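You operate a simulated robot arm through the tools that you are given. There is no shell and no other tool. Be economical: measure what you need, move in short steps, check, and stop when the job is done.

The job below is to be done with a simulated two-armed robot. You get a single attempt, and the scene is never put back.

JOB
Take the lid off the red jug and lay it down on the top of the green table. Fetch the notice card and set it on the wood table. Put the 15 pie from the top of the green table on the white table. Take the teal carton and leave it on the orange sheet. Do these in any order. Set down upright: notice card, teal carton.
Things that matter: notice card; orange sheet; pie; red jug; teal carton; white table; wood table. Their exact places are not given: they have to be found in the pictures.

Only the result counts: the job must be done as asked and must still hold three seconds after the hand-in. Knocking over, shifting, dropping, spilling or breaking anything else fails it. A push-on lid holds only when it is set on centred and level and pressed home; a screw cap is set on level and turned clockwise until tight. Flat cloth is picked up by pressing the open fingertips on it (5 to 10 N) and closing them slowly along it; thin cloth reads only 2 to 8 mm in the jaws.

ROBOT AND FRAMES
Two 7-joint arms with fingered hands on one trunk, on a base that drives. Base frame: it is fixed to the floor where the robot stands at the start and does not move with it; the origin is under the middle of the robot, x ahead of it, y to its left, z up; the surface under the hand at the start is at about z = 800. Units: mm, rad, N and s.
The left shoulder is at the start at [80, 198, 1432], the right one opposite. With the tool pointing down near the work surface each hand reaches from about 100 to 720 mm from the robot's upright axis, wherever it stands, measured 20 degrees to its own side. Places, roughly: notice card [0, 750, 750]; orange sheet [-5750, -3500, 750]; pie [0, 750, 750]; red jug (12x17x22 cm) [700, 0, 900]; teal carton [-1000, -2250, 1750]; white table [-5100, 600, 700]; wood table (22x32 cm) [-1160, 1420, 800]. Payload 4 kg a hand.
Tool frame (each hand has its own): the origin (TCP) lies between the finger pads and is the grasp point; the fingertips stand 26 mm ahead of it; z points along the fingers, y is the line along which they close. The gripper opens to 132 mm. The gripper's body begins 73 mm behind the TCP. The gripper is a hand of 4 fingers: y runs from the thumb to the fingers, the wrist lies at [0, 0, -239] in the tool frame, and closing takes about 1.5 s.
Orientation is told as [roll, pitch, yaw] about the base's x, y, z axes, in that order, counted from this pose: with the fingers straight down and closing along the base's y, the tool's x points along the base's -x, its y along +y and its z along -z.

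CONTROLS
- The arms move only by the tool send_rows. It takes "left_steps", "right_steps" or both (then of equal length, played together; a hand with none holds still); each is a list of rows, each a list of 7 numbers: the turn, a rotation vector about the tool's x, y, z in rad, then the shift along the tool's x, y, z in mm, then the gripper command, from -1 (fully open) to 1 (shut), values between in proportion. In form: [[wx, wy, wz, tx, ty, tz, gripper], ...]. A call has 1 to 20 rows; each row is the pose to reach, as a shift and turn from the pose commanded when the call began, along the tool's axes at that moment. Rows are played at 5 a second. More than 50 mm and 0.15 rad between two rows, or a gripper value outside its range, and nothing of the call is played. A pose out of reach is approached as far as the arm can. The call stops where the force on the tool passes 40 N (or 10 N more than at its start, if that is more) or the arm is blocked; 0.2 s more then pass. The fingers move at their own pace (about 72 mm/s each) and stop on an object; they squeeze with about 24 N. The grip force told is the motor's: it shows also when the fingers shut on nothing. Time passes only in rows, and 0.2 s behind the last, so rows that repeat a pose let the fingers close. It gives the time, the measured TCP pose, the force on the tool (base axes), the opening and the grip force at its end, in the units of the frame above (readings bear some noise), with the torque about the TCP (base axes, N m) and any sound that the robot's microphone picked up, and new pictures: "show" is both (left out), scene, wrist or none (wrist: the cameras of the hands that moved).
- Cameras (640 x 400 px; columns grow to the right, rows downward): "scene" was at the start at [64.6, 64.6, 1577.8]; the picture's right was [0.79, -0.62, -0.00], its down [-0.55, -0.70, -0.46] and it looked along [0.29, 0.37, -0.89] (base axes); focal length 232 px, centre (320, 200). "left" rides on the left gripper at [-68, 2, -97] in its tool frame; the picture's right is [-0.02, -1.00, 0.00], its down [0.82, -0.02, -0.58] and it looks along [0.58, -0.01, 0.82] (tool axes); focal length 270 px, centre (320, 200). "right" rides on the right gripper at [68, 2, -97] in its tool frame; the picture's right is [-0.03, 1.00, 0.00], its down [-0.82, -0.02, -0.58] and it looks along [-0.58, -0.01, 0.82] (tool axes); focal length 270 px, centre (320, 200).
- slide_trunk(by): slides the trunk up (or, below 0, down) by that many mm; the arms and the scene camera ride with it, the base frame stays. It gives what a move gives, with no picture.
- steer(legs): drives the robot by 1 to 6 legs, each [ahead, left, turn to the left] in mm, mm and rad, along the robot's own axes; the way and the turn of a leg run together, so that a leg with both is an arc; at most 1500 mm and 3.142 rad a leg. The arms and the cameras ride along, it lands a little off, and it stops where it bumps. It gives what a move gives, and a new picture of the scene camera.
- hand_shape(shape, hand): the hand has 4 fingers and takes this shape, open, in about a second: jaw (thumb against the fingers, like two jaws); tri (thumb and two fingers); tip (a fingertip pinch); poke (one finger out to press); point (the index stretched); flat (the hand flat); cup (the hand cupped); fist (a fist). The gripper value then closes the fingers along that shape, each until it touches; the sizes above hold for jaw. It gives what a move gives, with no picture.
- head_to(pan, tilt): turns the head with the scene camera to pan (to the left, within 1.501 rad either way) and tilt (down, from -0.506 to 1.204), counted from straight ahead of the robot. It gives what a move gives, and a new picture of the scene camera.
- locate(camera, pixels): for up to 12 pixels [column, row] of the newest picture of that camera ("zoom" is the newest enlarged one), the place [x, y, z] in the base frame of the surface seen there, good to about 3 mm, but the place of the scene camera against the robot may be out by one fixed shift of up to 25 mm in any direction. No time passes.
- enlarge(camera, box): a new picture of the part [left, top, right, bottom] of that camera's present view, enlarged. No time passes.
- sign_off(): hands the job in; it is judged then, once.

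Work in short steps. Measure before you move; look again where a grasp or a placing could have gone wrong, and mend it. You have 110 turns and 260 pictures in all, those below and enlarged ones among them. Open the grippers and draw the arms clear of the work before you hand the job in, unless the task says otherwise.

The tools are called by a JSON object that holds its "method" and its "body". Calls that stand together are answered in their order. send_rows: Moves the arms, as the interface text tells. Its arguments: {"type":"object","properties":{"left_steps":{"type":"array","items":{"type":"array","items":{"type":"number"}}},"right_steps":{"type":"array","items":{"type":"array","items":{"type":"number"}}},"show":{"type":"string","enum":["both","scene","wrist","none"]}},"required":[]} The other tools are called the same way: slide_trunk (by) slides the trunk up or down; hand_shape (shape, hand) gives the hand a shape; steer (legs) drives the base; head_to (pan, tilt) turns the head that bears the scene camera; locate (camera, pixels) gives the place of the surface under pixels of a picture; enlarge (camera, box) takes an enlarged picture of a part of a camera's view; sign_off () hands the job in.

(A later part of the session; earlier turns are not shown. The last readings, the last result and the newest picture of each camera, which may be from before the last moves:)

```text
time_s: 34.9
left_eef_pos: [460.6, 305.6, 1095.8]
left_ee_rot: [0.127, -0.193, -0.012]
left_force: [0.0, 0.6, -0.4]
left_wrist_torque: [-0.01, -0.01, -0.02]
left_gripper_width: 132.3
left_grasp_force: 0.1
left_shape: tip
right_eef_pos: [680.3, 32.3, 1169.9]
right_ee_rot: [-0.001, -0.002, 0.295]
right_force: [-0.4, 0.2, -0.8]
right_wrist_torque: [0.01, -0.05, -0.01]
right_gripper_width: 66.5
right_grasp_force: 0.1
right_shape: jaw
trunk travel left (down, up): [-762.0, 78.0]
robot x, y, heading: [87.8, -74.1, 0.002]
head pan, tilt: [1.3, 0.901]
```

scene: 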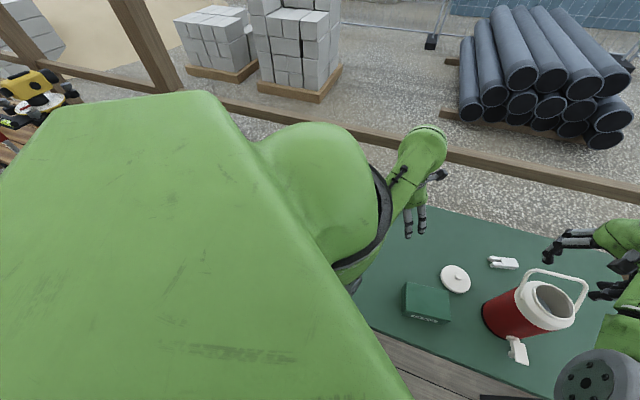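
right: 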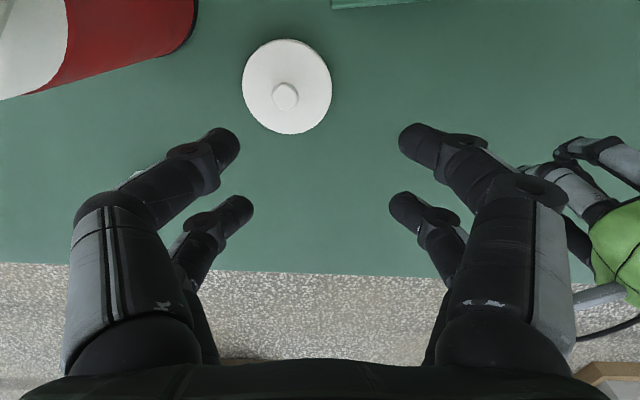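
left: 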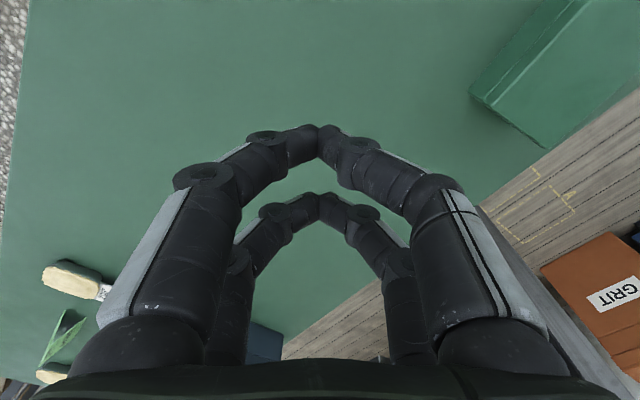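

Left arm blocks the view, so I back away from the table 150 mm and turn left to face it squarely.

{"method": "steer", "body": {"legs": [[-97, -114, 0], [0, 0, 0.87]]}}

{"method": "head_to", "body": {"pan": 1.1, "tilt": 0.5}}

{"method": "head_to", "body": {"pan": 0.4, "tilt": 0.7}}

```text
time_s: 38.5
left_eef_pos: [-56.4, 340.5, 1095.9]
left_ee_rot: [0.125, -0.194, 0.852]
left_force: [0.2, 0.0, 0.0]
left_wrist_torque: [-0.01, 0.0, -0.02]
left_gripper_width: 132.1
left_grasp_force: 0.0
left_shape: tip
right_eef_pos: [296.6, 329.0, 1169.5]
right_ee_rot: [0.0, -0.001, 1.158]
right_force: [-0.1, 0.0, 0.0]
right_wrist_torque: [-0.01, -0.03, 0.01]
right_gripper_width: 66.2
right_grasp_force: 0.2
right_shape: jaw
trunk travel left (down, up): [-762.0, 78.0]
robot x, y, heading: [-6.5, -187.6, 0.871]
head pan, tilt: [1.3, 0.901]
```

scene: 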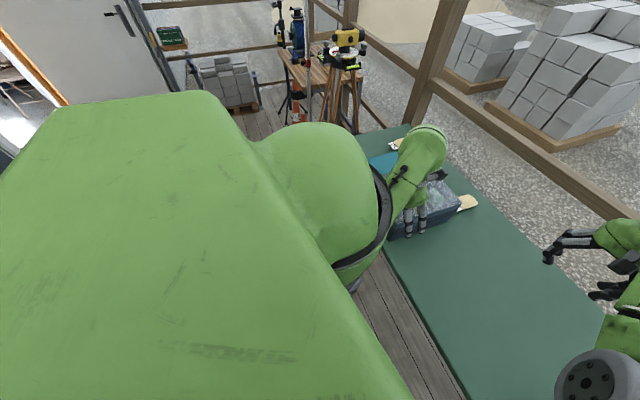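

```text
time_s: 39.4
left_eef_pos: [-55.3, 341.2, 1097.2]
left_ee_rot: [0.125, -0.197, 0.852]
left_force: [0.5, -0.4, -0.1]
left_wrist_torque: [0.0, -0.01, 0.0]
left_gripper_width: 131.9
left_grasp_force: 0.1
left_shape: tip
right_eef_pos: [295.2, 329.7, 1169.1]
right_ee_rot: [0.0, -0.001, 1.157]
right_force: [-0.5, -0.2, -0.1]
right_wrist_torque: [-0.02, -0.01, 0.01]
right_gripper_width: 66.2
right_grasp_force: 0.0
right_shape: jaw
trunk travel left (down, up): [-762.0, 78.0]
robot x, y, heading: [-5.6, -191.7, 0.869]
head pan, tilt: [1.1, 0.499]
```

scene: 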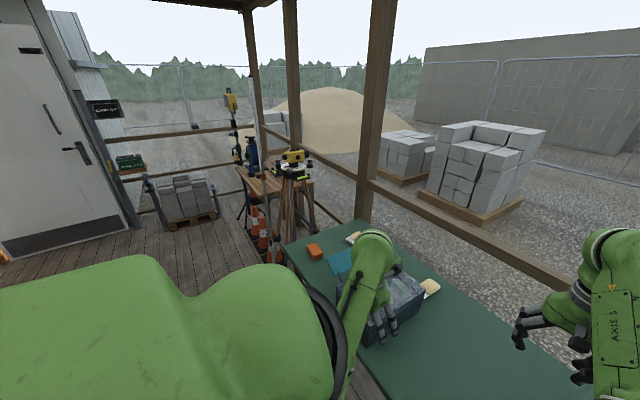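

```text
time_s: 40.5
left_eef_pos: [-55.0, 340.5, 1097.4]
left_ee_rot: [0.127, -0.197, 0.851]
left_force: [-0.1, -0.3, 0.0]
left_wrist_torque: [-0.04, 0.01, -0.01]
left_gripper_width: 131.7
left_grasp_force: 0.0
left_shape: tip
right_eef_pos: [295.6, 329.6, 1168.4]
right_ee_rot: [-0.001, -0.001, 1.157]
right_force: [-0.5, -0.5, -0.2]
right_wrist_torque: [0.01, 0.0, 0.0]
right_gripper_width: 66.2
right_grasp_force: 0.1
right_shape: jaw
trunk travel left (down, up): [-762.0, 78.0]
robot x, y, heading: [-6.6, -188.1, 0.867]
head pan, tilt: [0.4, 0.7]
```

scene: 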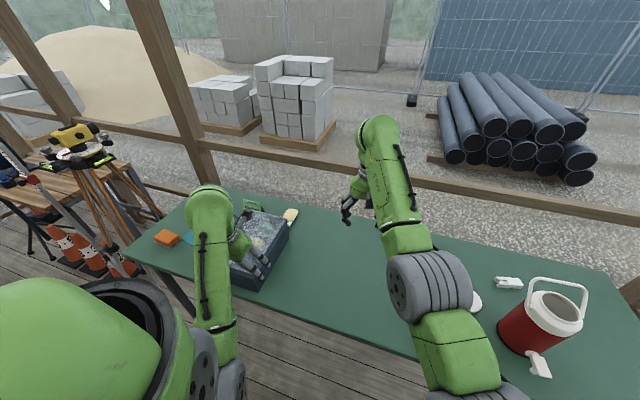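

Table's left part holds a tray, a green card, an orange block. I drive 450 mm left along the table, hands staying high.

{"method": "steer", "body": {"legs": [[0, 450, 0]]}}

{"method": "enlarge", "body": {"camera": "left", "box": [0, 0, 640, 400]}}

{"method": "enlarge", "body": {"camera": "right", "box": [0, 0, 640, 400]}}

```text
time_s: 43.2
left_eef_pos: [-393.2, 630.8, 1097.6]
left_ee_rot: [0.13, -0.198, 0.849]
left_force: [0.5, -1.4, 0.4]
left_wrist_torque: [0.0, 0.02, 0.02]
left_gripper_width: 132.0
left_grasp_force: 0.0
left_shape: tip
right_eef_pos: [-41.8, 615.2, 1170.1]
right_ee_rot: [0.003, -0.002, 1.153]
right_force: [-0.4, 0.7, 0.4]
right_wrist_torque: [-0.02, 0.02, -0.01]
right_gripper_width: 66.5
right_grasp_force: 0.1
right_shape: jaw
trunk travel left (down, up): [-762.0, 78.0]
robot x, y, heading: [-345.0, 100.4, 0.865]
head pan, tilt: [0.4, 0.7]
```

scene: 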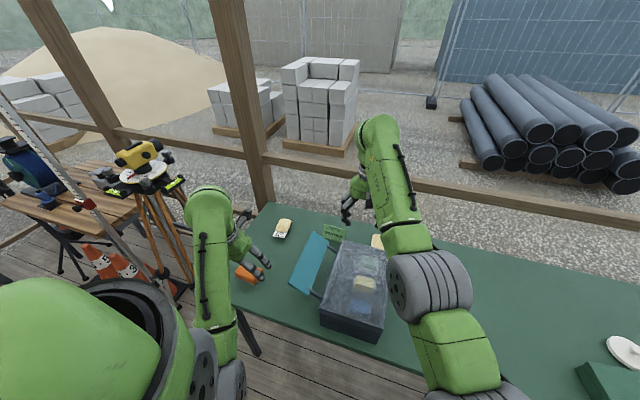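

```text
1.00 times, centred on (320, 200) of left (not enlarged: the box is as wide or as high as the picture)
```

zoom: 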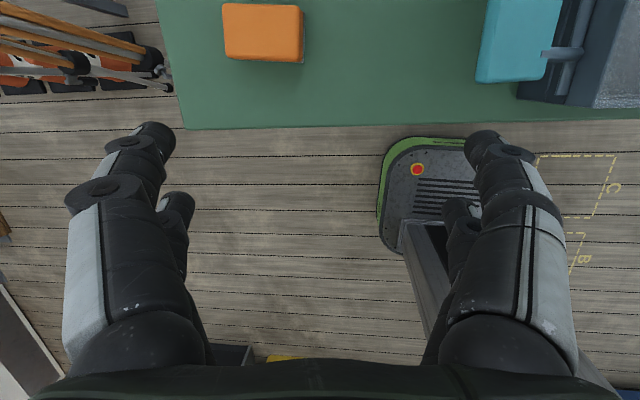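

```text
1.00 times, centred on (320, 200) of right (not enlarged: the box is as wide or as high as the picture)
```

zoom: 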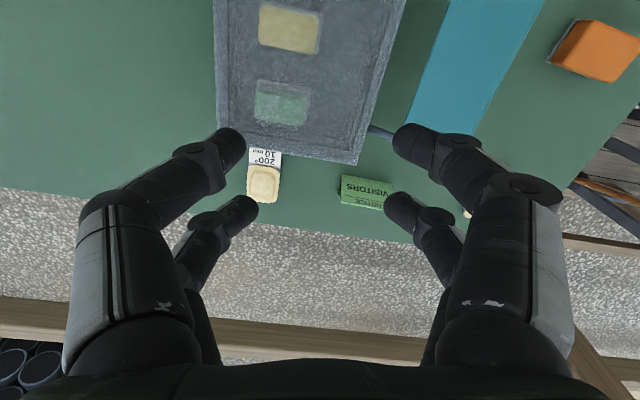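

I see the VISITORS NOTICE card (scene ~(333,233)), a pie at (283,227) and another behind the box tagged "200° 10 min". I enlarge to read tags.

{"method": "enlarge", "body": {"camera": "scene", "box": [225, 195, 405, 345]}}

{"method": "enlarge", "body": {"camera": "scene", "box": [260, 205, 310, 245]}}

{"method": "locate", "body": {"camera": "scene", "pixels": [[284, 222], [284, 232], [279, 236], [334, 231], [325, 238], [345, 239], [377, 242], [250, 275], [310, 262], [330, 205], [260, 320], [355, 340]]}}

```text
2.67 times, centred on (315, 270) of scene
```

zoom: 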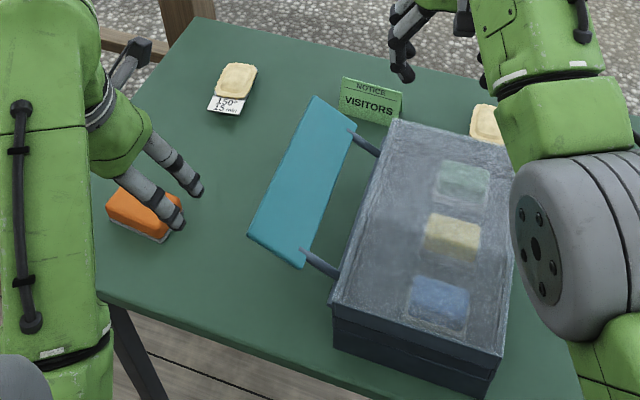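

```text
10.00 times, centred on (285, 225) of scene
```

zoom: 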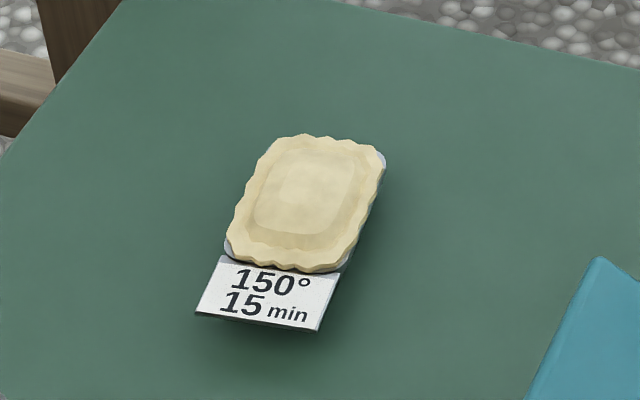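

```text
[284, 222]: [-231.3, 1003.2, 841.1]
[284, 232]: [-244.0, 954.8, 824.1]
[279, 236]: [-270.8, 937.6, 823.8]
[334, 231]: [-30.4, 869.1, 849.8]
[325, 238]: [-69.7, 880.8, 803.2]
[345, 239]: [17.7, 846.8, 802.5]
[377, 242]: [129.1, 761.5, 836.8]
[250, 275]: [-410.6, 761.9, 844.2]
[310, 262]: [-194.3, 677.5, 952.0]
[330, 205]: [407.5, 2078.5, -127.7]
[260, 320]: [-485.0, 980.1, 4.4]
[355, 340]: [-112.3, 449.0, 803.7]
```

The "150° 15 min" pie is at about (-235,985) and the card at (-25,865). Before driving, I check the tripod and rail positions.

{"method": "locate", "body": {"camera": "scene", "pixels": [[140, 155], [170, 185], [115, 190], [185, 260], [130, 270], [40, 190], [30, 210], [100, 260], [255, 180], [205, 160], [80, 195]]}}

{"method": "head_to", "body": {"pan": 1.2, "tilt": 0.4}}

```text
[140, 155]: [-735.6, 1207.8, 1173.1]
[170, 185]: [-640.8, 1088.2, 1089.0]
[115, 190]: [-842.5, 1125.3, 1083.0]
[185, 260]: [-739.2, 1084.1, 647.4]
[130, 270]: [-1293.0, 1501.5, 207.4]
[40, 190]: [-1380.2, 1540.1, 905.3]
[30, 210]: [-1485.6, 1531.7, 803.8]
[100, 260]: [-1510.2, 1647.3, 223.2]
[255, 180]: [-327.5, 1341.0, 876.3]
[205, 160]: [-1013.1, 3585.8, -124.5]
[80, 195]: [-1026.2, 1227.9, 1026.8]
```

```text
time_s: 44.3
left_eef_pos: [-395.1, 631.2, 1097.5]
left_ee_rot: [0.128, -0.196, 0.847]
left_force: [0.3, -0.4, 0.0]
left_wrist_torque: [0.01, 0.02, -0.01]
left_gripper_width: 131.8
left_grasp_force: 0.1
left_shape: tip
right_eef_pos: [-41.7, 618.0, 1169.9]
right_ee_rot: [0.0, 0.0, 1.154]
right_force: [-0.3, 1.1, -1.1]
right_wrist_torque: [-0.02, -0.04, 0.01]
right_gripper_width: 66.3
right_grasp_force: 0.0
right_shape: jaw
trunk travel left (down, up): [-762.0, 78.0]
robot x, y, heading: [-343.1, 99.5, 0.858]
head pan, tilt: [1.201, 0.4]
```

scene: 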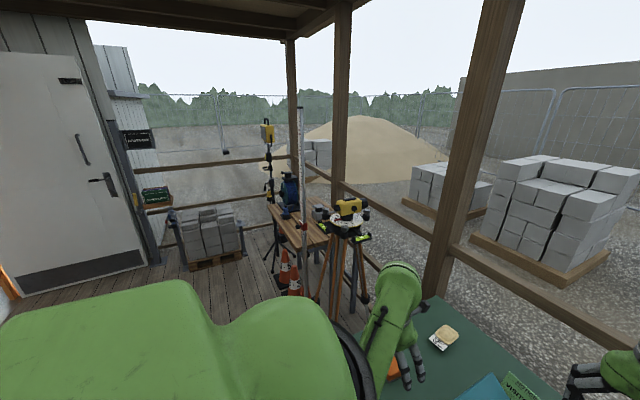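

The tripod stays ~300 mm from the left hand's path, so I drive ahead 145 and left 190.

{"method": "steer", "body": {"legs": [[0, 190, 0], [145, 0, 0]]}}

{"method": "head_to", "body": {"pan": 0.5, "tilt": 0.9}}

{"method": "enlarge", "body": {"camera": "left", "box": [0, 0, 640, 400]}}

{"method": "enlarge", "body": {"camera": "right", "box": [0, 0, 640, 400]}}

```text
time_s: 46.8
left_eef_pos: [-452.8, 860.8, 1098.7]
left_ee_rot: [0.124, -0.201, 0.855]
left_force: [0.4, 0.8, -0.2]
left_wrist_torque: [0.01, -0.05, 0.0]
left_gripper_width: 132.1
left_grasp_force: 0.1
left_shape: tip
right_eef_pos: [-99.5, 850.4, 1171.7]
right_ee_rot: [-0.002, -0.005, 1.164]
right_force: [-0.3, 0.5, 0.0]
right_wrist_torque: [0.01, -0.02, 0.0]
right_gripper_width: 66.7
right_grasp_force: 0.1
right_shape: jaw
trunk travel left (down, up): [-762.0, 78.0]
robot x, y, heading: [-397.0, 329.9, 0.871]
head pan, tilt: [1.201, 0.4]
```

scene: 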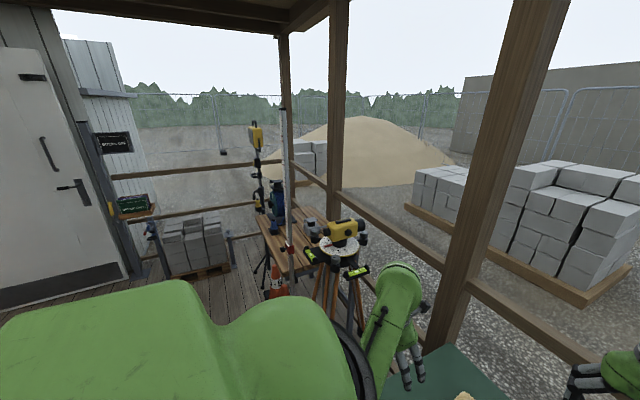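

```text
time_s: 47.9
left_eef_pos: [-447.4, 863.4, 1097.4]
left_ee_rot: [0.128, -0.195, 0.854]
left_force: [-0.4, -0.3, -0.4]
left_wrist_torque: [-0.01, -0.01, 0.0]
left_gripper_width: 132.0
left_grasp_force: 0.1
left_shape: tip
right_eef_pos: [-96.7, 853.2, 1170.1]
right_ee_rot: [0.002, -0.002, 1.161]
right_force: [0.2, 0.4, 0.9]
right_wrist_torque: [0.03, 0.0, 0.02]
right_gripper_width: 66.3
right_grasp_force: 0.0
right_shape: jaw
trunk travel left (down, up): [-762.0, 78.0]
robot x, y, heading: [-399.7, 332.4, 0.866]
head pan, tilt: [0.499, 0.901]
```

scene: 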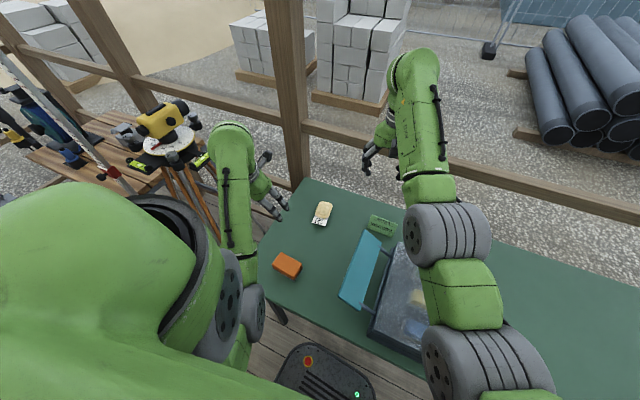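

```text
1.00 times, centred on (320, 200) of left (not enlarged: the box is as wide or as high as the picture)
```

zoom: 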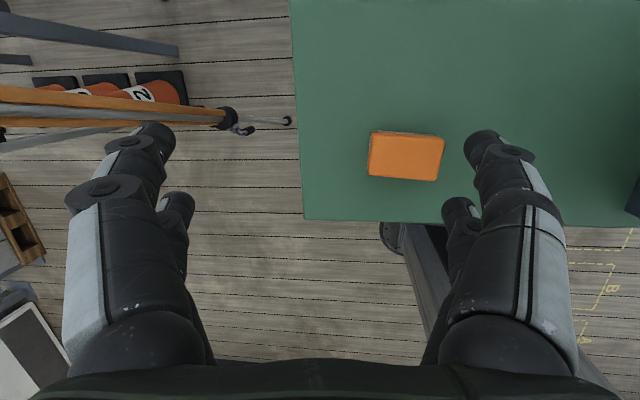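

```text
1.00 times, centred on (320, 200) of right (not enlarged: the box is as wide or as high as the picture)
```

zoom: 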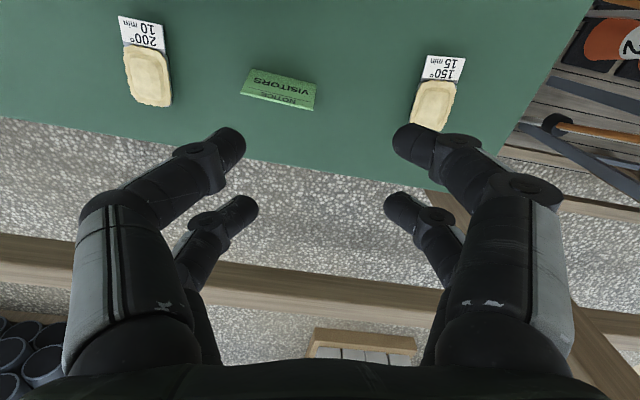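

Now I measure the card and pie with the accurate right wrist camera.

{"method": "locate", "body": {"camera": "right", "pixels": [[243, 90], [310, 107], [315, 90], [252, 70], [280, 78], [434, 100], [416, 122], [450, 92], [423, 80], [425, 65], [462, 62], [445, 128]]}}

{"method": "enlarge", "body": {"camera": "right", "box": [220, 40, 480, 160]}}

{"method": "locate", "body": {"camera": "scene", "pixels": [[324, 210], [383, 221], [161, 150], [195, 160], [135, 165], [290, 188], [320, 179]]}}

```text
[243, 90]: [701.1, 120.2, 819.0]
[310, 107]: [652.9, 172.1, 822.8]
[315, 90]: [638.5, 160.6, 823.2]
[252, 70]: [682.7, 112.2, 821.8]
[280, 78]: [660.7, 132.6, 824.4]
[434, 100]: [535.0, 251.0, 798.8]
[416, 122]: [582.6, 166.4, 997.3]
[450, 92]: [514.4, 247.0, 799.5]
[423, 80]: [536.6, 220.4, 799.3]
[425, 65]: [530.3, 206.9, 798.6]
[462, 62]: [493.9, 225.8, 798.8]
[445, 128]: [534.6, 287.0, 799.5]
```

```text
2.46 times, centred on (350, 100) of right
```

zoom: 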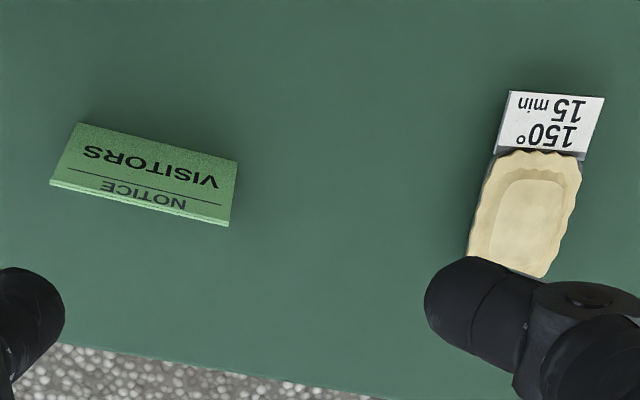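

```text
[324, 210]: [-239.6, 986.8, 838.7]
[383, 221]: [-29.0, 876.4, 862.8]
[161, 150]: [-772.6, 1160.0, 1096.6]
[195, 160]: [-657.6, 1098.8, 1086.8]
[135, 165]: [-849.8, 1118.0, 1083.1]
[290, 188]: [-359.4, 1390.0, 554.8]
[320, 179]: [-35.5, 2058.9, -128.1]
```

The "right" picture was stale; I use the zoom image instead.

{"method": "enlarge", "body": {"camera": "right", "box": [220, 40, 480, 160]}}

{"method": "locate", "body": {"camera": "zoom", "pixels": [[80, 127], [234, 163], [226, 220], [54, 182], [140, 195], [145, 150], [525, 212], [490, 165], [578, 165], [475, 255], [548, 125], [545, 270]]}}

```text
2.46 times, centred on (350, 100) of right
```

zoom: 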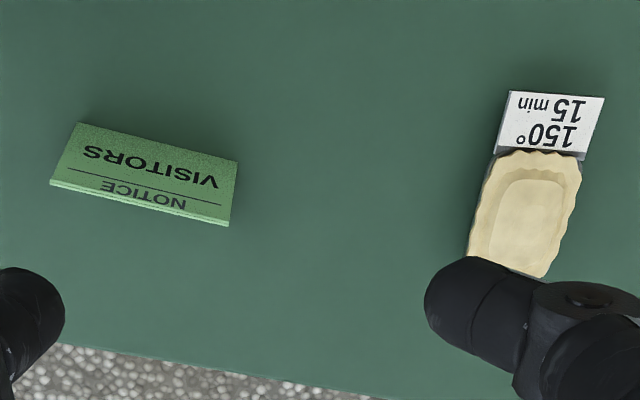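

```text
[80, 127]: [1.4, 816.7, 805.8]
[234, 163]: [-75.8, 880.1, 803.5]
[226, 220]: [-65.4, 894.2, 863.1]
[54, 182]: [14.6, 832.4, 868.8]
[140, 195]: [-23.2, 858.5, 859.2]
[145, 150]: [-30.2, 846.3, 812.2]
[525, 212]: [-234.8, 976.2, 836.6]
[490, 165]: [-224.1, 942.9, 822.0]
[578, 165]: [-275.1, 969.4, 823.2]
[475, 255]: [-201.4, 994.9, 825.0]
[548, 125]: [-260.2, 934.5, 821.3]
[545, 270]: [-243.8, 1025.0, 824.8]
```

Card ridge: centre (-25,863,866), direction (0.79,-0.61); pie centre (-236,983), closing yaw 1.11. I lower the trunk 180 mm for reach, then level/rotate both hands in place.

{"method": "slide_trunk", "body": {"by": -180}}

{"method": "hand_shape", "body": {"hand": "left", "shape": "jaw"}}

{"method": "send_rows", "body": {"left_steps": [[0.03, 0.06, -0.07, 0, 0, 0, -1], [0.06, 0.12, -0.14, 0, 0, 0, -1], [0.09, 0.18, -0.2, 0, 0, 0, -1], [0.103, 0.211, -0.2435, 0, 0, 0, -1], [0.103, 0.211, -0.2435, 0, 0, 0, -1], [0.103, 0.211, -0.2435, 0, 0, 0, -1], [0.103, 0.211, -0.2435, 0, 0, 0, -1], [0.103, 0.211, -0.2435, 0, 0, 0, -1], [0.103, 0.211, -0.2435, 0, 0, 0, -1], [0.103, 0.211, -0.2435, 0, 0, 0, -1]], "right_steps": [[0, 0, -0.14, 0, 0, 0, -0.3], [0, 0, -0.28, 0, 0, 0, -0.3], [0, 0, -0.42, 0, 0, 0, -0.3], [0, 0, -0.56, 0, 0, 0, -0.3], [0, 0, -0.7, 0, 0, 0, -0.3], [0, 0, -0.84, 0, 0, 0, -0.3], [0, 0, -0.98, 0, 0, 0, -0.3], [0, 0, -1.12, 0, 0, 0, -0.3], [0, 0, -1.26, 0, 0, 0, -0.3], [0, 0, -1.325, 0, 0, 0, -0.3]], "show": "both"}}

```text
time_s: 49.9
left_eef_pos: [-448.9, 863.8, 916.7]
left_ee_rot: [0.129, -0.199, 0.857]
left_force: [0.2, -0.6, -0.4]
left_wrist_torque: [0.04, -0.02, 0.01]
left_gripper_width: 131.9
left_grasp_force: 0.0
left_shape: tip
right_eef_pos: [-96.1, 853.2, 987.1]
right_ee_rot: [0.0, -0.002, 1.162]
right_force: [0.5, 0.4, -0.6]
right_wrist_torque: [-0.01, -0.01, -0.02]
right_gripper_width: 66.3
right_grasp_force: 0.1
right_shape: jaw
trunk travel left (down, up): [-582.0, 258.0]
robot x, y, heading: [-399.4, 332.8, 0.871]
head pan, tilt: [0.499, 0.901]
```

```text
time_s: 50.8
left_eef_pos: [-447.7, 863.9, 917.5]
left_ee_rot: [0.129, -0.199, 0.855]
left_force: [0.5, 0.7, -0.2]
left_wrist_torque: [-0.01, 0.0, -0.01]
left_gripper_width: 131.8
left_grasp_force: 0.1
left_shape: jaw
right_eef_pos: [-95.8, 852.0, 988.9]
right_ee_rot: [0.0, -0.002, 1.163]
right_force: [0.3, 0.2, 0.8]
right_wrist_torque: [0.0, 0.01, 0.01]
right_gripper_width: 66.3
right_grasp_force: 0.0
right_shape: jaw
trunk travel left (down, up): [-582.0, 258.0]
robot x, y, heading: [-396.0, 331.6, 0.869]
head pan, tilt: [0.499, 0.901]
```

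```text
time_s: 53.0
left_eef_pos: [-443.9, 884.6, 861.4]
left_ee_rot: [-0.001, -0.001, 1.112]
left_force: [0.4, -0.8, -0.1]
left_wrist_torque: [-0.02, 0.0, 0.02]
left_gripper_width: 132.2
left_grasp_force: 0.0
left_shape: jaw
left hand out of reach, approached as far as the arm can: row 1, 2, 3, 4, 5, 6, 7, 8, 9, 10
right_eef_pos: [-98.0, 852.7, 990.1]
right_ee_rot: [-0.001, 0.0, 2.489]
right_force: [0.4, -0.3, 0.5]
right_wrist_torque: [0.01, -0.01, 0.0]
right_gripper_width: 85.4
right_grasp_force: 0.0
right_shape: jaw
trunk travel left (down, up): [-582.0, 258.0]
robot x, y, heading: [-395.2, 336.0, 0.869]
head pan, tilt: [0.499, 0.901]
```

scene: 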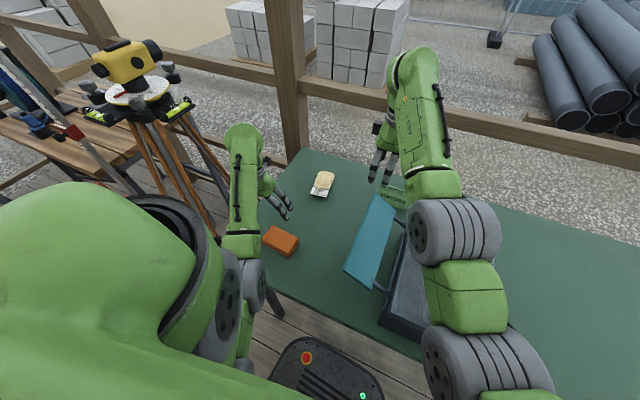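
right: 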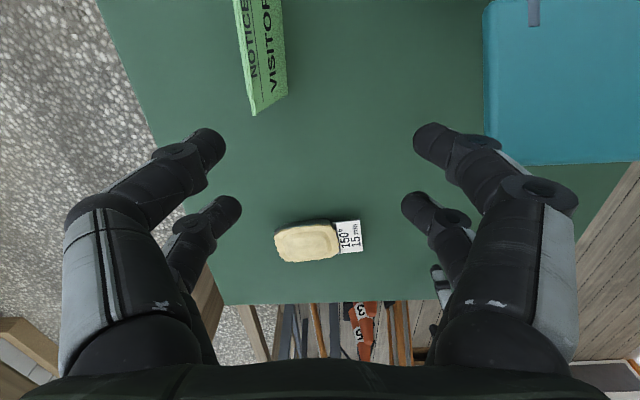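
left: 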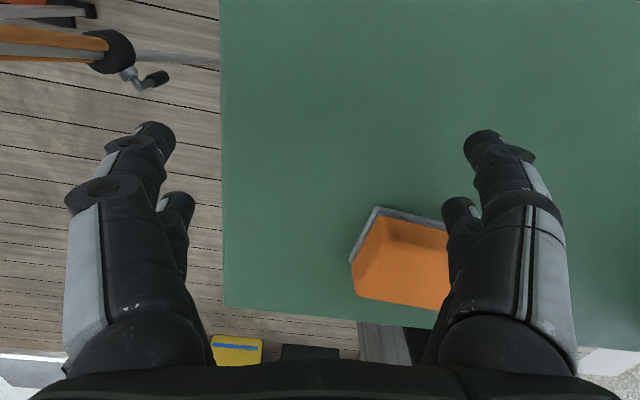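

Left hand is level but sits low (861) near the orange block. I move it straight ahead first (away from the block) and up, and only then sideways to over the pie.

{"method": "send_rows", "body": {"left_steps": [[0, 0, 0, -30, 0, -13, -1], [0, 0, 0, -65, 0, -25, -1], [0, 0, 0, -100, 0, -25, -1], [0, 0, 0, -135, 0, -25, -1], [0, 0, 0, -170, 0, -25, -1], [0, 0, 0, -200, 0, -25, -1], [0, 0, 0, -200, -30, -25, -1], [0, 0, 0, -200, -65, -25, -1], [0, 0, 0, -200, -100, -25, -1], [0, 0, 0, -200, -137, -25, -1], [0, 0, 0, -200, -137, -25, -1]], "show": "wrist"}}

```text
time_s: 55.4
left_eef_pos: [-233.3, 1005.1, 886.7]
left_ee_rot: [-0.004, -0.001, 1.112]
left_force: [-0.5, 0.2, -0.1]
left_wrist_torque: [0.0, 0.03, 0.01]
left_gripper_width: 131.8
left_grasp_force: 0.1
left_shape: jaw
right_eef_pos: [-97.3, 852.8, 989.8]
right_ee_rot: [-0.004, -0.001, 2.487]
right_force: [0.2, -1.4, -0.1]
right_wrist_torque: [-0.03, 0.0, -0.03]
right_gripper_width: 85.7
right_grasp_force: 0.2
right_shape: jaw
trunk travel left (down, up): [-582.0, 258.0]
robot x, y, heading: [-398.9, 335.4, 0.871]
head pan, tilt: [0.499, 0.901]
```

left: 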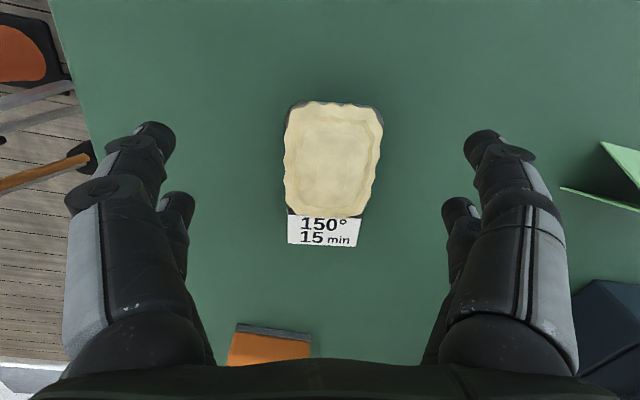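

The pie is nicely aligned; I measure its outline from this camera, and the card from the right.

{"method": "locate", "body": {"camera": "left", "pixels": [[332, 160], [290, 115], [378, 120], [287, 205], [368, 205], [325, 235], [332, 104]]}}

{"method": "locate", "body": {"camera": "right", "pixels": [[253, 110], [286, 95], [245, 60], [280, 40], [236, 5]]}}

```text
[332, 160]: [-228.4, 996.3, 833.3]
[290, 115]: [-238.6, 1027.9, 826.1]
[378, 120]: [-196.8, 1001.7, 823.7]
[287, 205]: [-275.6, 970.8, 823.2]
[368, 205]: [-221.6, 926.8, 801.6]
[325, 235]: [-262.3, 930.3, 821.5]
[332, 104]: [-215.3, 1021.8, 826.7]
```

```text
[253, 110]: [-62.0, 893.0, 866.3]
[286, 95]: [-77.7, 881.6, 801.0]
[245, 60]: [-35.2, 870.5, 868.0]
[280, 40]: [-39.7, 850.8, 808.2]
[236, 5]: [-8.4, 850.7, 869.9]
```

Pie centre (-235,985). Left goes down onto the pie; right moves over the card's ridge centre (-25,863) at its present height.

{"method": "send_rows", "body": {"left_steps": [[0, 0, 0, 8, -3, 0, -1], [0, 0, 0, 19, -7, 0, -1], [0, 0, 0, 19, -7, 15, -1], [0, 0, 0, 19, -7, 30, -1], [0, 0, 0, 19, -7, 43, -1], [0, 0, 0, 19, -7, 55, -1], [0, 0, 0, 19, -7, 55, -1]], "right_steps": [[0, 0, 0, 10, -10, 0, -0.3], [0, 0, 0, 25, -25, 0, -0.3], [0, 0, 0, 40, -40, 0, -0.3], [0, 0, 0, 51, -52, 10, -0.3], [0, 0, 0, 51, -52, 20, -0.3], [0, 0, 0, 51, -52, 30, -0.3], [0, 0, 0, 51, -52, 40, -0.3]], "show": "wrist"}}

```text
time_s: 57.0
left_eef_pos: [-234.1, 984.5, 832.1]
left_ee_rot: [-0.001, 0.0, 1.112]
left_force: [0.0, 0.0, 0.1]
left_wrist_torque: [0.0, 0.0, 0.01]
left_gripper_width: 132.0
left_grasp_force: 0.1
left_shape: jaw
right_eef_pos: [-22.9, 862.9, 950.1]
right_ee_rot: [-0.003, 0.0, 2.486]
right_force: [-0.2, -0.5, 0.5]
right_wrist_torque: [-0.01, 0.0, 0.04]
right_gripper_width: 85.3
right_grasp_force: 0.1
right_shape: jaw
trunk travel left (down, up): [-582.0, 258.0]
robot x, y, heading: [-394.7, 327.0, 0.873]
head pan, tilt: [0.499, 0.901]
```

right: 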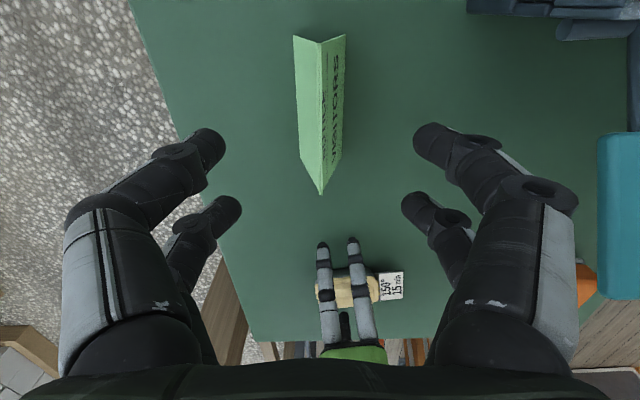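
left: 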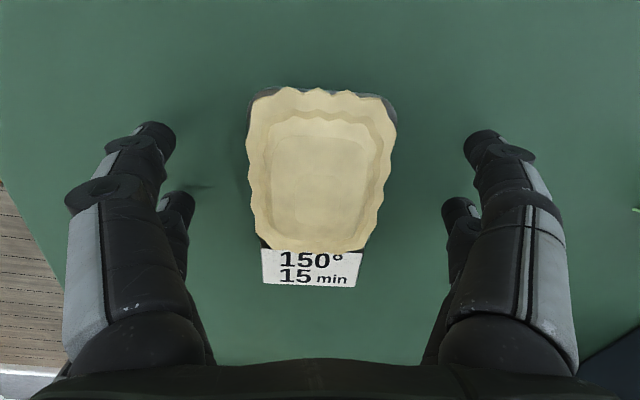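

Close the left on the pie while the right descends over the tent card to TCP z≈846.

{"method": "send_rows", "body": {"left_steps": [[0, 0, 0, 0, 0, 0, -0.5], [0, 0, 0, 0, 0, 0, 0], [0, 0, 0, 0, 0, 0, 0.3], [0, 0, 0, 0, 0, 0, 0.6], [0, 0, 0, 0, 0, 0, 0.6], [0, 0, 0, 0, 0, 0, 0.6], [0, 0, 0, 0, 0, 0, 0.6]], "right_steps": [[0, 0, 0, -1, 0, 25, -0.3], [0, 0, 0, -1, 0, 50, -0.3], [0, 0, 0, -1, 0, 70, -0.3], [0, 0, 0, -1, 0, 85, -0.3], [0, 0, 0, -1, 0, 95, -0.3], [0, 0, 0, -1, 0, 104, -0.3], [0, 0, 0, -1, 0, 104, -0.3]], "show": "wrist"}}

```text
time_s: 58.6
left_eef_pos: [-233.8, 983.7, 832.7]
left_ee_rot: [-0.002, 0.001, 1.111]
left_force: [-0.6, -0.2, 0.8]
left_wrist_torque: [0.0, -0.02, -0.02]
left_gripper_width: 49.6
left_grasp_force: 24.0
left_shape: jaw
right_eef_pos: [-24.1, 864.3, 845.6]
right_ee_rot: [-0.001, 0.001, 2.489]
right_force: [-0.4, -0.2, -0.2]
right_wrist_torque: [-0.02, -0.02, -0.01]
right_gripper_width: 85.3
right_grasp_force: 0.1
right_shape: jaw
trunk travel left (down, up): [-582.0, 258.0]
robot x, y, heading: [-397.3, 336.8, 0.868]
head pan, tilt: [0.499, 0.901]
```

right: 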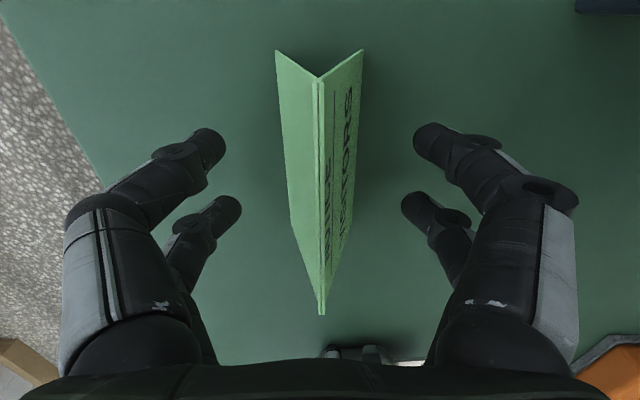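
left: 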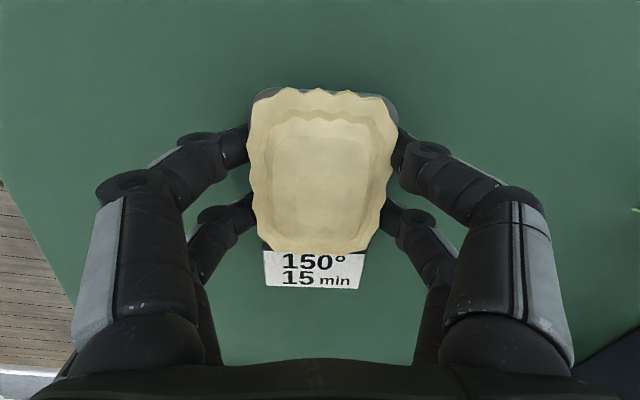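

Pie gripped (49.6 mm). Close the right on the card, and lift the pie 60 mm.

{"method": "send_rows", "body": {"left_steps": [[0, 0, 0, 0, 0, 0, 0.7], [0, 0, 0, 0, 0, -5, 0.7], [0, 0, 0, 0, 0, -15, 0.7], [0, 0, 0, 0, 0, -25, 0.7], [0, 0, 0, 0, 0, -35, 0.7], [0, 0, 0, 0, 0, -50, 0.7], [0, 0, 0, 0, 0, -60, 0.7], [0, 0, 0, 0, 0, -60, 0.7]], "right_steps": [[0, 0, 0, 0, 0, 0, 0], [0, 0, 0, 0, 0, 0, 0.3], [0, 0, 0, 0, 0, 0, 0.5], [0, 0, 0, 0, 0, 0, 0.7], [0, 0, 0, 0, 0, 0, 0.9], [0, 0, 0, 0, 0, 0, 0.9], [0, 0, 0, 0, 0, 0, 0.9], [0, 0, 0, 0, 0, 0, 0.9]], "show": "wrist"}}

```text
time_s: 60.4
left_eef_pos: [-236.1, 984.3, 890.7]
left_ee_rot: [-0.002, 0.0, 1.112]
left_force: [-0.7, -0.4, -0.8]
left_wrist_torque: [0.01, 0.0, 0.01]
left_gripper_width: 49.4
left_grasp_force: 24.3
left_shape: jaw
right_eef_pos: [-24.1, 864.5, 845.5]
right_ee_rot: [-0.002, -0.001, 2.486]
right_force: [-0.1, -0.2, 2.0]
right_wrist_torque: [-0.02, -0.04, 0.02]
right_gripper_width: 22.2
right_grasp_force: 23.9
right_shape: jaw
trunk travel left (down, up): [-582.0, 258.0]
robot x, y, heading: [-392.8, 332.5, 0.87]
head pan, tilt: [0.499, 0.901]
```

right: 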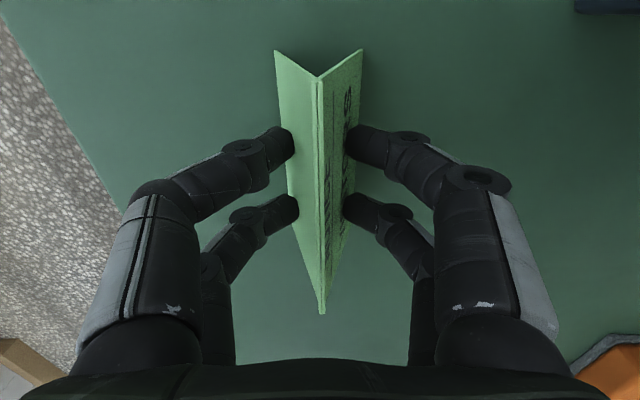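
left: 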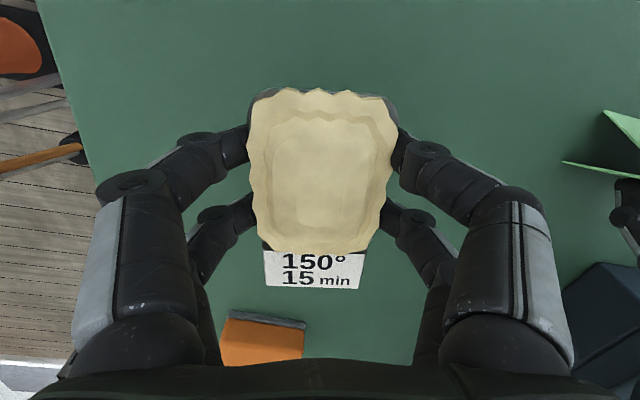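

Card gripped at 22 mm. Lift it 60 mm and check.

{"method": "send_rows", "body": {"right_steps": [[0, 0, 0, 0, 0, -5, 0.9], [0, 0, 0, 0, 0, -15, 0.9], [0, 0, 0, 0, 0, -25, 0.9], [0, 0, 0, 0, 0, -40, 0.9], [0, 0, 0, 0, 0, -60, 0.9], [0, 0, 0, 0, 0, -60, 0.9]], "show": "wrist"}}

{"method": "slide_trunk", "body": {"by": 200}}

{"method": "head_to", "body": {"pan": 1.0, "tilt": 0.5}}

```text
time_s: 61.8
left_eef_pos: [-235.7, 983.4, 891.5]
left_ee_rot: [-0.003, 0.0, 1.113]
left_force: [-0.3, -0.1, -0.9]
left_wrist_torque: [-0.01, -0.01, 0.02]
left_gripper_width: 49.7
left_grasp_force: 23.6
left_shape: jaw
right_eef_pos: [-25.1, 864.1, 903.8]
right_ee_rot: [0.002, -0.001, 2.487]
right_force: [-0.4, 0.6, -0.3]
right_wrist_torque: [0.0, 0.01, 0.0]
right_gripper_width: 22.2
right_grasp_force: 23.8
right_shape: jaw
trunk travel left (down, up): [-582.0, 258.0]
robot x, y, heading: [-395.5, 334.1, 0.872]
head pan, tilt: [0.499, 0.901]
```

right: 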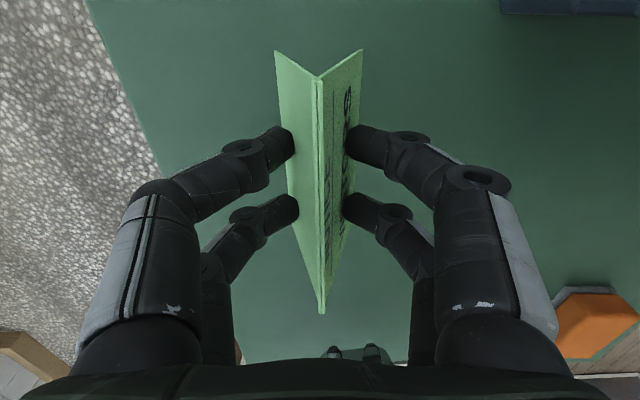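

```text
time_s: 64.0
left_eef_pos: [-235.9, 983.7, 1090.4]
left_ee_rot: [-0.001, -0.001, 1.111]
left_force: [0.3, -0.4, -0.8]
left_wrist_torque: [0.03, 0.01, 0.0]
left_gripper_width: 49.5
left_grasp_force: 23.6
left_shape: jaw
right_eef_pos: [-24.4, 864.0, 1103.8]
right_ee_rot: [0.002, 0.0, 2.487]
right_force: [0.0, 0.0, -0.3]
right_wrist_torque: [0.02, -0.02, 0.0]
right_gripper_width: 22.4
right_grasp_force: 24.4
right_shape: jaw
trunk travel left (down, up): [-782.0, 58.0]
robot x, y, heading: [-398.4, 333.5, 0.872]
head pan, tilt: [0.499, 0.901]
```

```text
time_s: 64.9
left_eef_pos: [-235.3, 983.9, 1090.6]
left_ee_rot: [-0.001, 0.0, 1.113]
left_force: [-0.8, 1.0, -0.5]
left_wrist_torque: [0.01, -0.01, 0.02]
left_gripper_width: 49.7
left_grasp_force: 24.3
left_shape: jaw
right_eef_pos: [-23.1, 863.3, 1105.5]
right_ee_rot: [-0.001, 0.0, 2.486]
right_force: [0.6, 0.3, -0.3]
right_wrist_torque: [0.03, -0.03, -0.01]
right_gripper_width: 22.4
right_grasp_force: 24.4
right_shape: jaw
trunk travel left (down, up): [-782.0, 58.0]
robot x, y, heading: [-395.4, 336.8, 0.868]
head pan, tilt: [1.0, 0.499]
```

scene: 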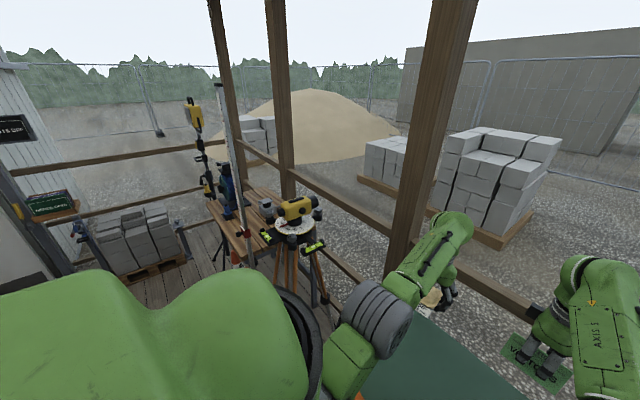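

I locate the wood bench and the small shelf, to identify the wood table and its free area.

{"method": "locate", "body": {"camera": "scene", "pixels": [[215, 205], [237, 262], [270, 240], [262, 190], [255, 212], [240, 240], [52, 212], [50, 200], [223, 215], [250, 270], [222, 250], [290, 230]]}}

{"method": "enlarge", "body": {"camera": "scene", "box": [170, 90, 350, 330]}}

{"method": "enlarge", "body": {"camera": "scene", "box": [0, 100, 200, 290]}}

```text
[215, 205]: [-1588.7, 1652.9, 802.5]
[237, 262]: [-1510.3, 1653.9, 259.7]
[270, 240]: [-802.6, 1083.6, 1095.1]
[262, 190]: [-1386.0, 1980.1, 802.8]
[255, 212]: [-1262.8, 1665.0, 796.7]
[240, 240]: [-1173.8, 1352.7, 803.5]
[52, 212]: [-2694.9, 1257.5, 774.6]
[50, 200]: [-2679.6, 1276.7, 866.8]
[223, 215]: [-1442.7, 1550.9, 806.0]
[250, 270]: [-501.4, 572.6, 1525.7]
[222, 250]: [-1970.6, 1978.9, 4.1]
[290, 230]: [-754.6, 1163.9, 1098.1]
```

```text
1.67 times, centred on (260, 210) of scene
```

zoom: 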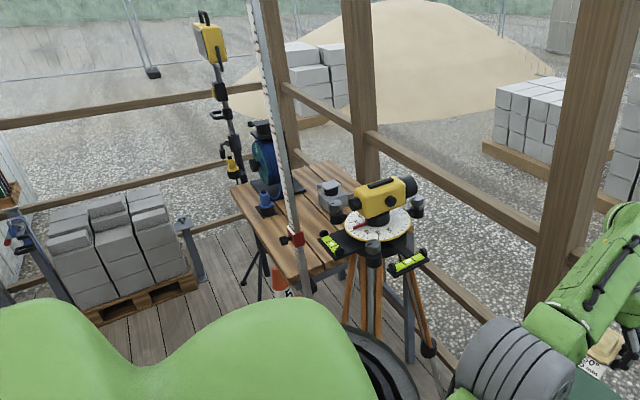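

```text
2.11 times, centred on (100, 195) of scene
```

zoom: 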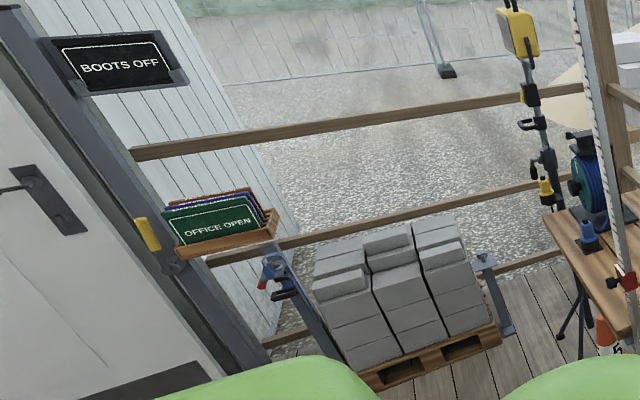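

The wood table's free end is near (-1170,1400,803), between staff and tripod. I back off 240 mm from the green table, then turn left to survey the floor.

{"method": "steer", "body": {"legs": [[-250, 0, 0], [0, 0, 0.9]]}}

{"method": "head_to", "body": {"pan": 0.9, "tilt": 0.45}}

{"method": "head_to", "body": {"pan": 0.0, "tilt": 0.45}}

```text
time_s: 69.1
left_eef_pos: [-974.7, 664.6, 1091.2]
left_ee_rot: [-0.002, 0.0, 2.022]
left_force: [0.9, 0.4, -0.8]
left_wrist_torque: [0.07, -0.02, 0.02]
left_gripper_width: 49.6
left_grasp_force: 24.1
left_shape: jaw
right_eef_pos: [-750.2, 758.0, 1104.0]
right_ee_rot: [0.0, -0.001, -2.885]
right_force: [-0.3, -0.1, -0.1]
right_wrist_torque: [-0.02, 0.0, -0.02]
right_gripper_width: 22.1
right_grasp_force: 24.1
right_shape: jaw
trunk travel left (down, up): [-782.0, 58.0]
robot x, y, heading: [-559.2, 138.8, 1.777]
head pan, tilt: [1.0, 0.499]
```

scene: 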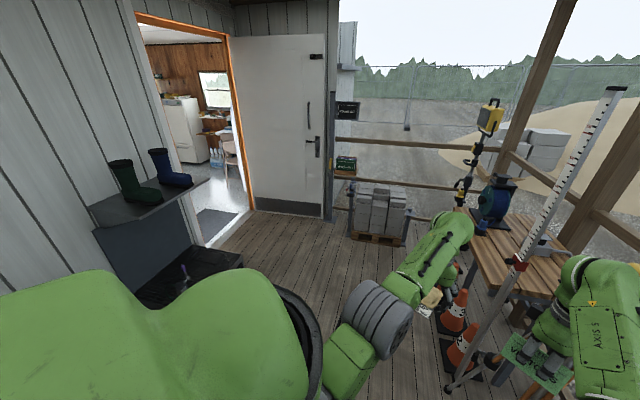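

```text
time_s: 69.8
left_eef_pos: [-975.5, 664.6, 1091.0]
left_ee_rot: [-0.001, 0.001, 2.02]
left_force: [-0.7, 0.6, -0.5]
left_wrist_torque: [0.01, 0.04, -0.01]
left_gripper_width: 49.7
left_grasp_force: 24.2
left_shape: jaw
right_eef_pos: [-750.2, 758.3, 1103.8]
right_ee_rot: [0.001, -0.004, -2.888]
right_force: [-0.3, -0.9, 0.3]
right_wrist_torque: [-0.04, 0.03, -0.01]
right_gripper_width: 22.3
right_grasp_force: 23.8
right_shape: jaw
trunk travel left (down, up): [-782.0, 58.0]
robot x, y, heading: [-562.4, 138.0, 1.781]
head pan, tilt: [0.901, 0.45]
```

scene: 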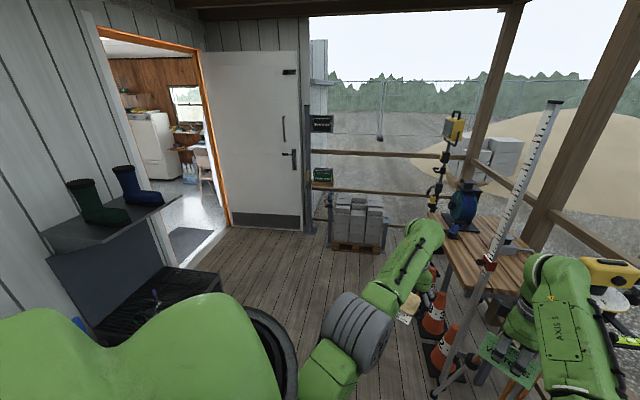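

```text
time_s: 71.0
left_eef_pos: [-974.3, 665.5, 1091.3]
left_ee_rot: [-0.002, 0.0, 2.022]
left_force: [-0.5, 0.4, -1.0]
left_wrist_torque: [-0.01, -0.01, 0.01]
left_gripper_width: 49.6
left_grasp_force: 23.6
left_shape: jaw
right_eef_pos: [-750.3, 759.1, 1103.7]
right_ee_rot: [-0.002, 0.0, -2.887]
right_force: [-0.4, -0.3, -1.1]
right_wrist_torque: [-0.01, 0.0, -0.02]
right_gripper_width: 22.4
right_grasp_force: 24.1
right_shape: jaw
trunk travel left (down, up): [-782.0, 58.0]
robot x, y, heading: [-560.2, 141.5, 1.784]
head pan, tilt: [0.0, 0.45]
```

scene: 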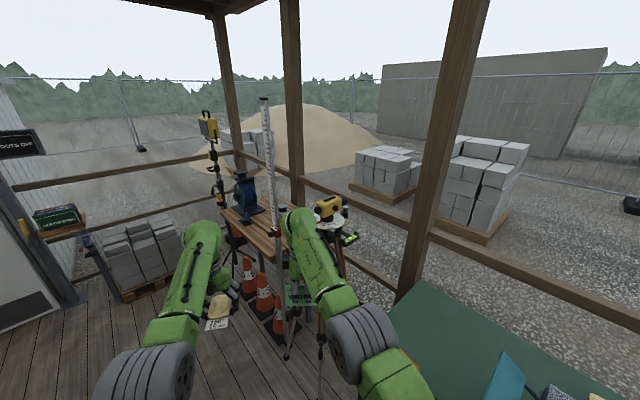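

Measuring the obstacles near the wood table: staff, cones, tripod.

{"method": "enlarge", "body": {"camera": "scene", "box": [190, 170, 380, 400]}}

{"method": "locate", "body": {"camera": "scene", "pixels": [[271, 170], [277, 235], [288, 355], [250, 275], [265, 300], [281, 330], [322, 340], [340, 235], [330, 210], [262, 240], [228, 215], [250, 225]]}}

```text
1.74 times, centred on (285, 285) of scene
```

zoom: 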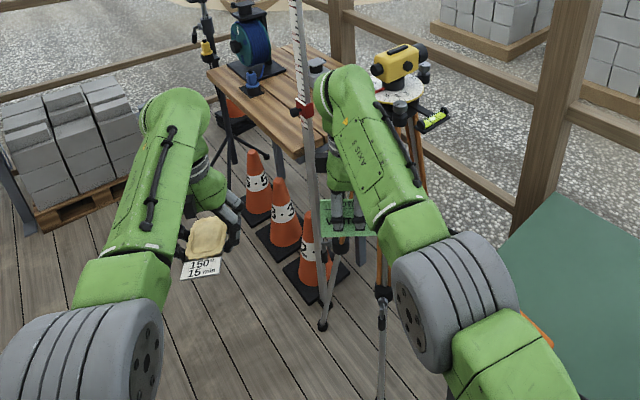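

```text
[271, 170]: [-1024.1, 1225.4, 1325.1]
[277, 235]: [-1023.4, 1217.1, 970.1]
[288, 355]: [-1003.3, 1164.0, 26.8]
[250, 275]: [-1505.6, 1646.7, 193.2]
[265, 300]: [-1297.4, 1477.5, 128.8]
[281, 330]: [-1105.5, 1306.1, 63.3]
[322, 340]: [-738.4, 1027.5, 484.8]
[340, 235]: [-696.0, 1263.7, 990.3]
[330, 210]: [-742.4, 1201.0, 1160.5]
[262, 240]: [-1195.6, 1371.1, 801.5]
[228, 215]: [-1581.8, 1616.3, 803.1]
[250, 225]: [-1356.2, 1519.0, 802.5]
```

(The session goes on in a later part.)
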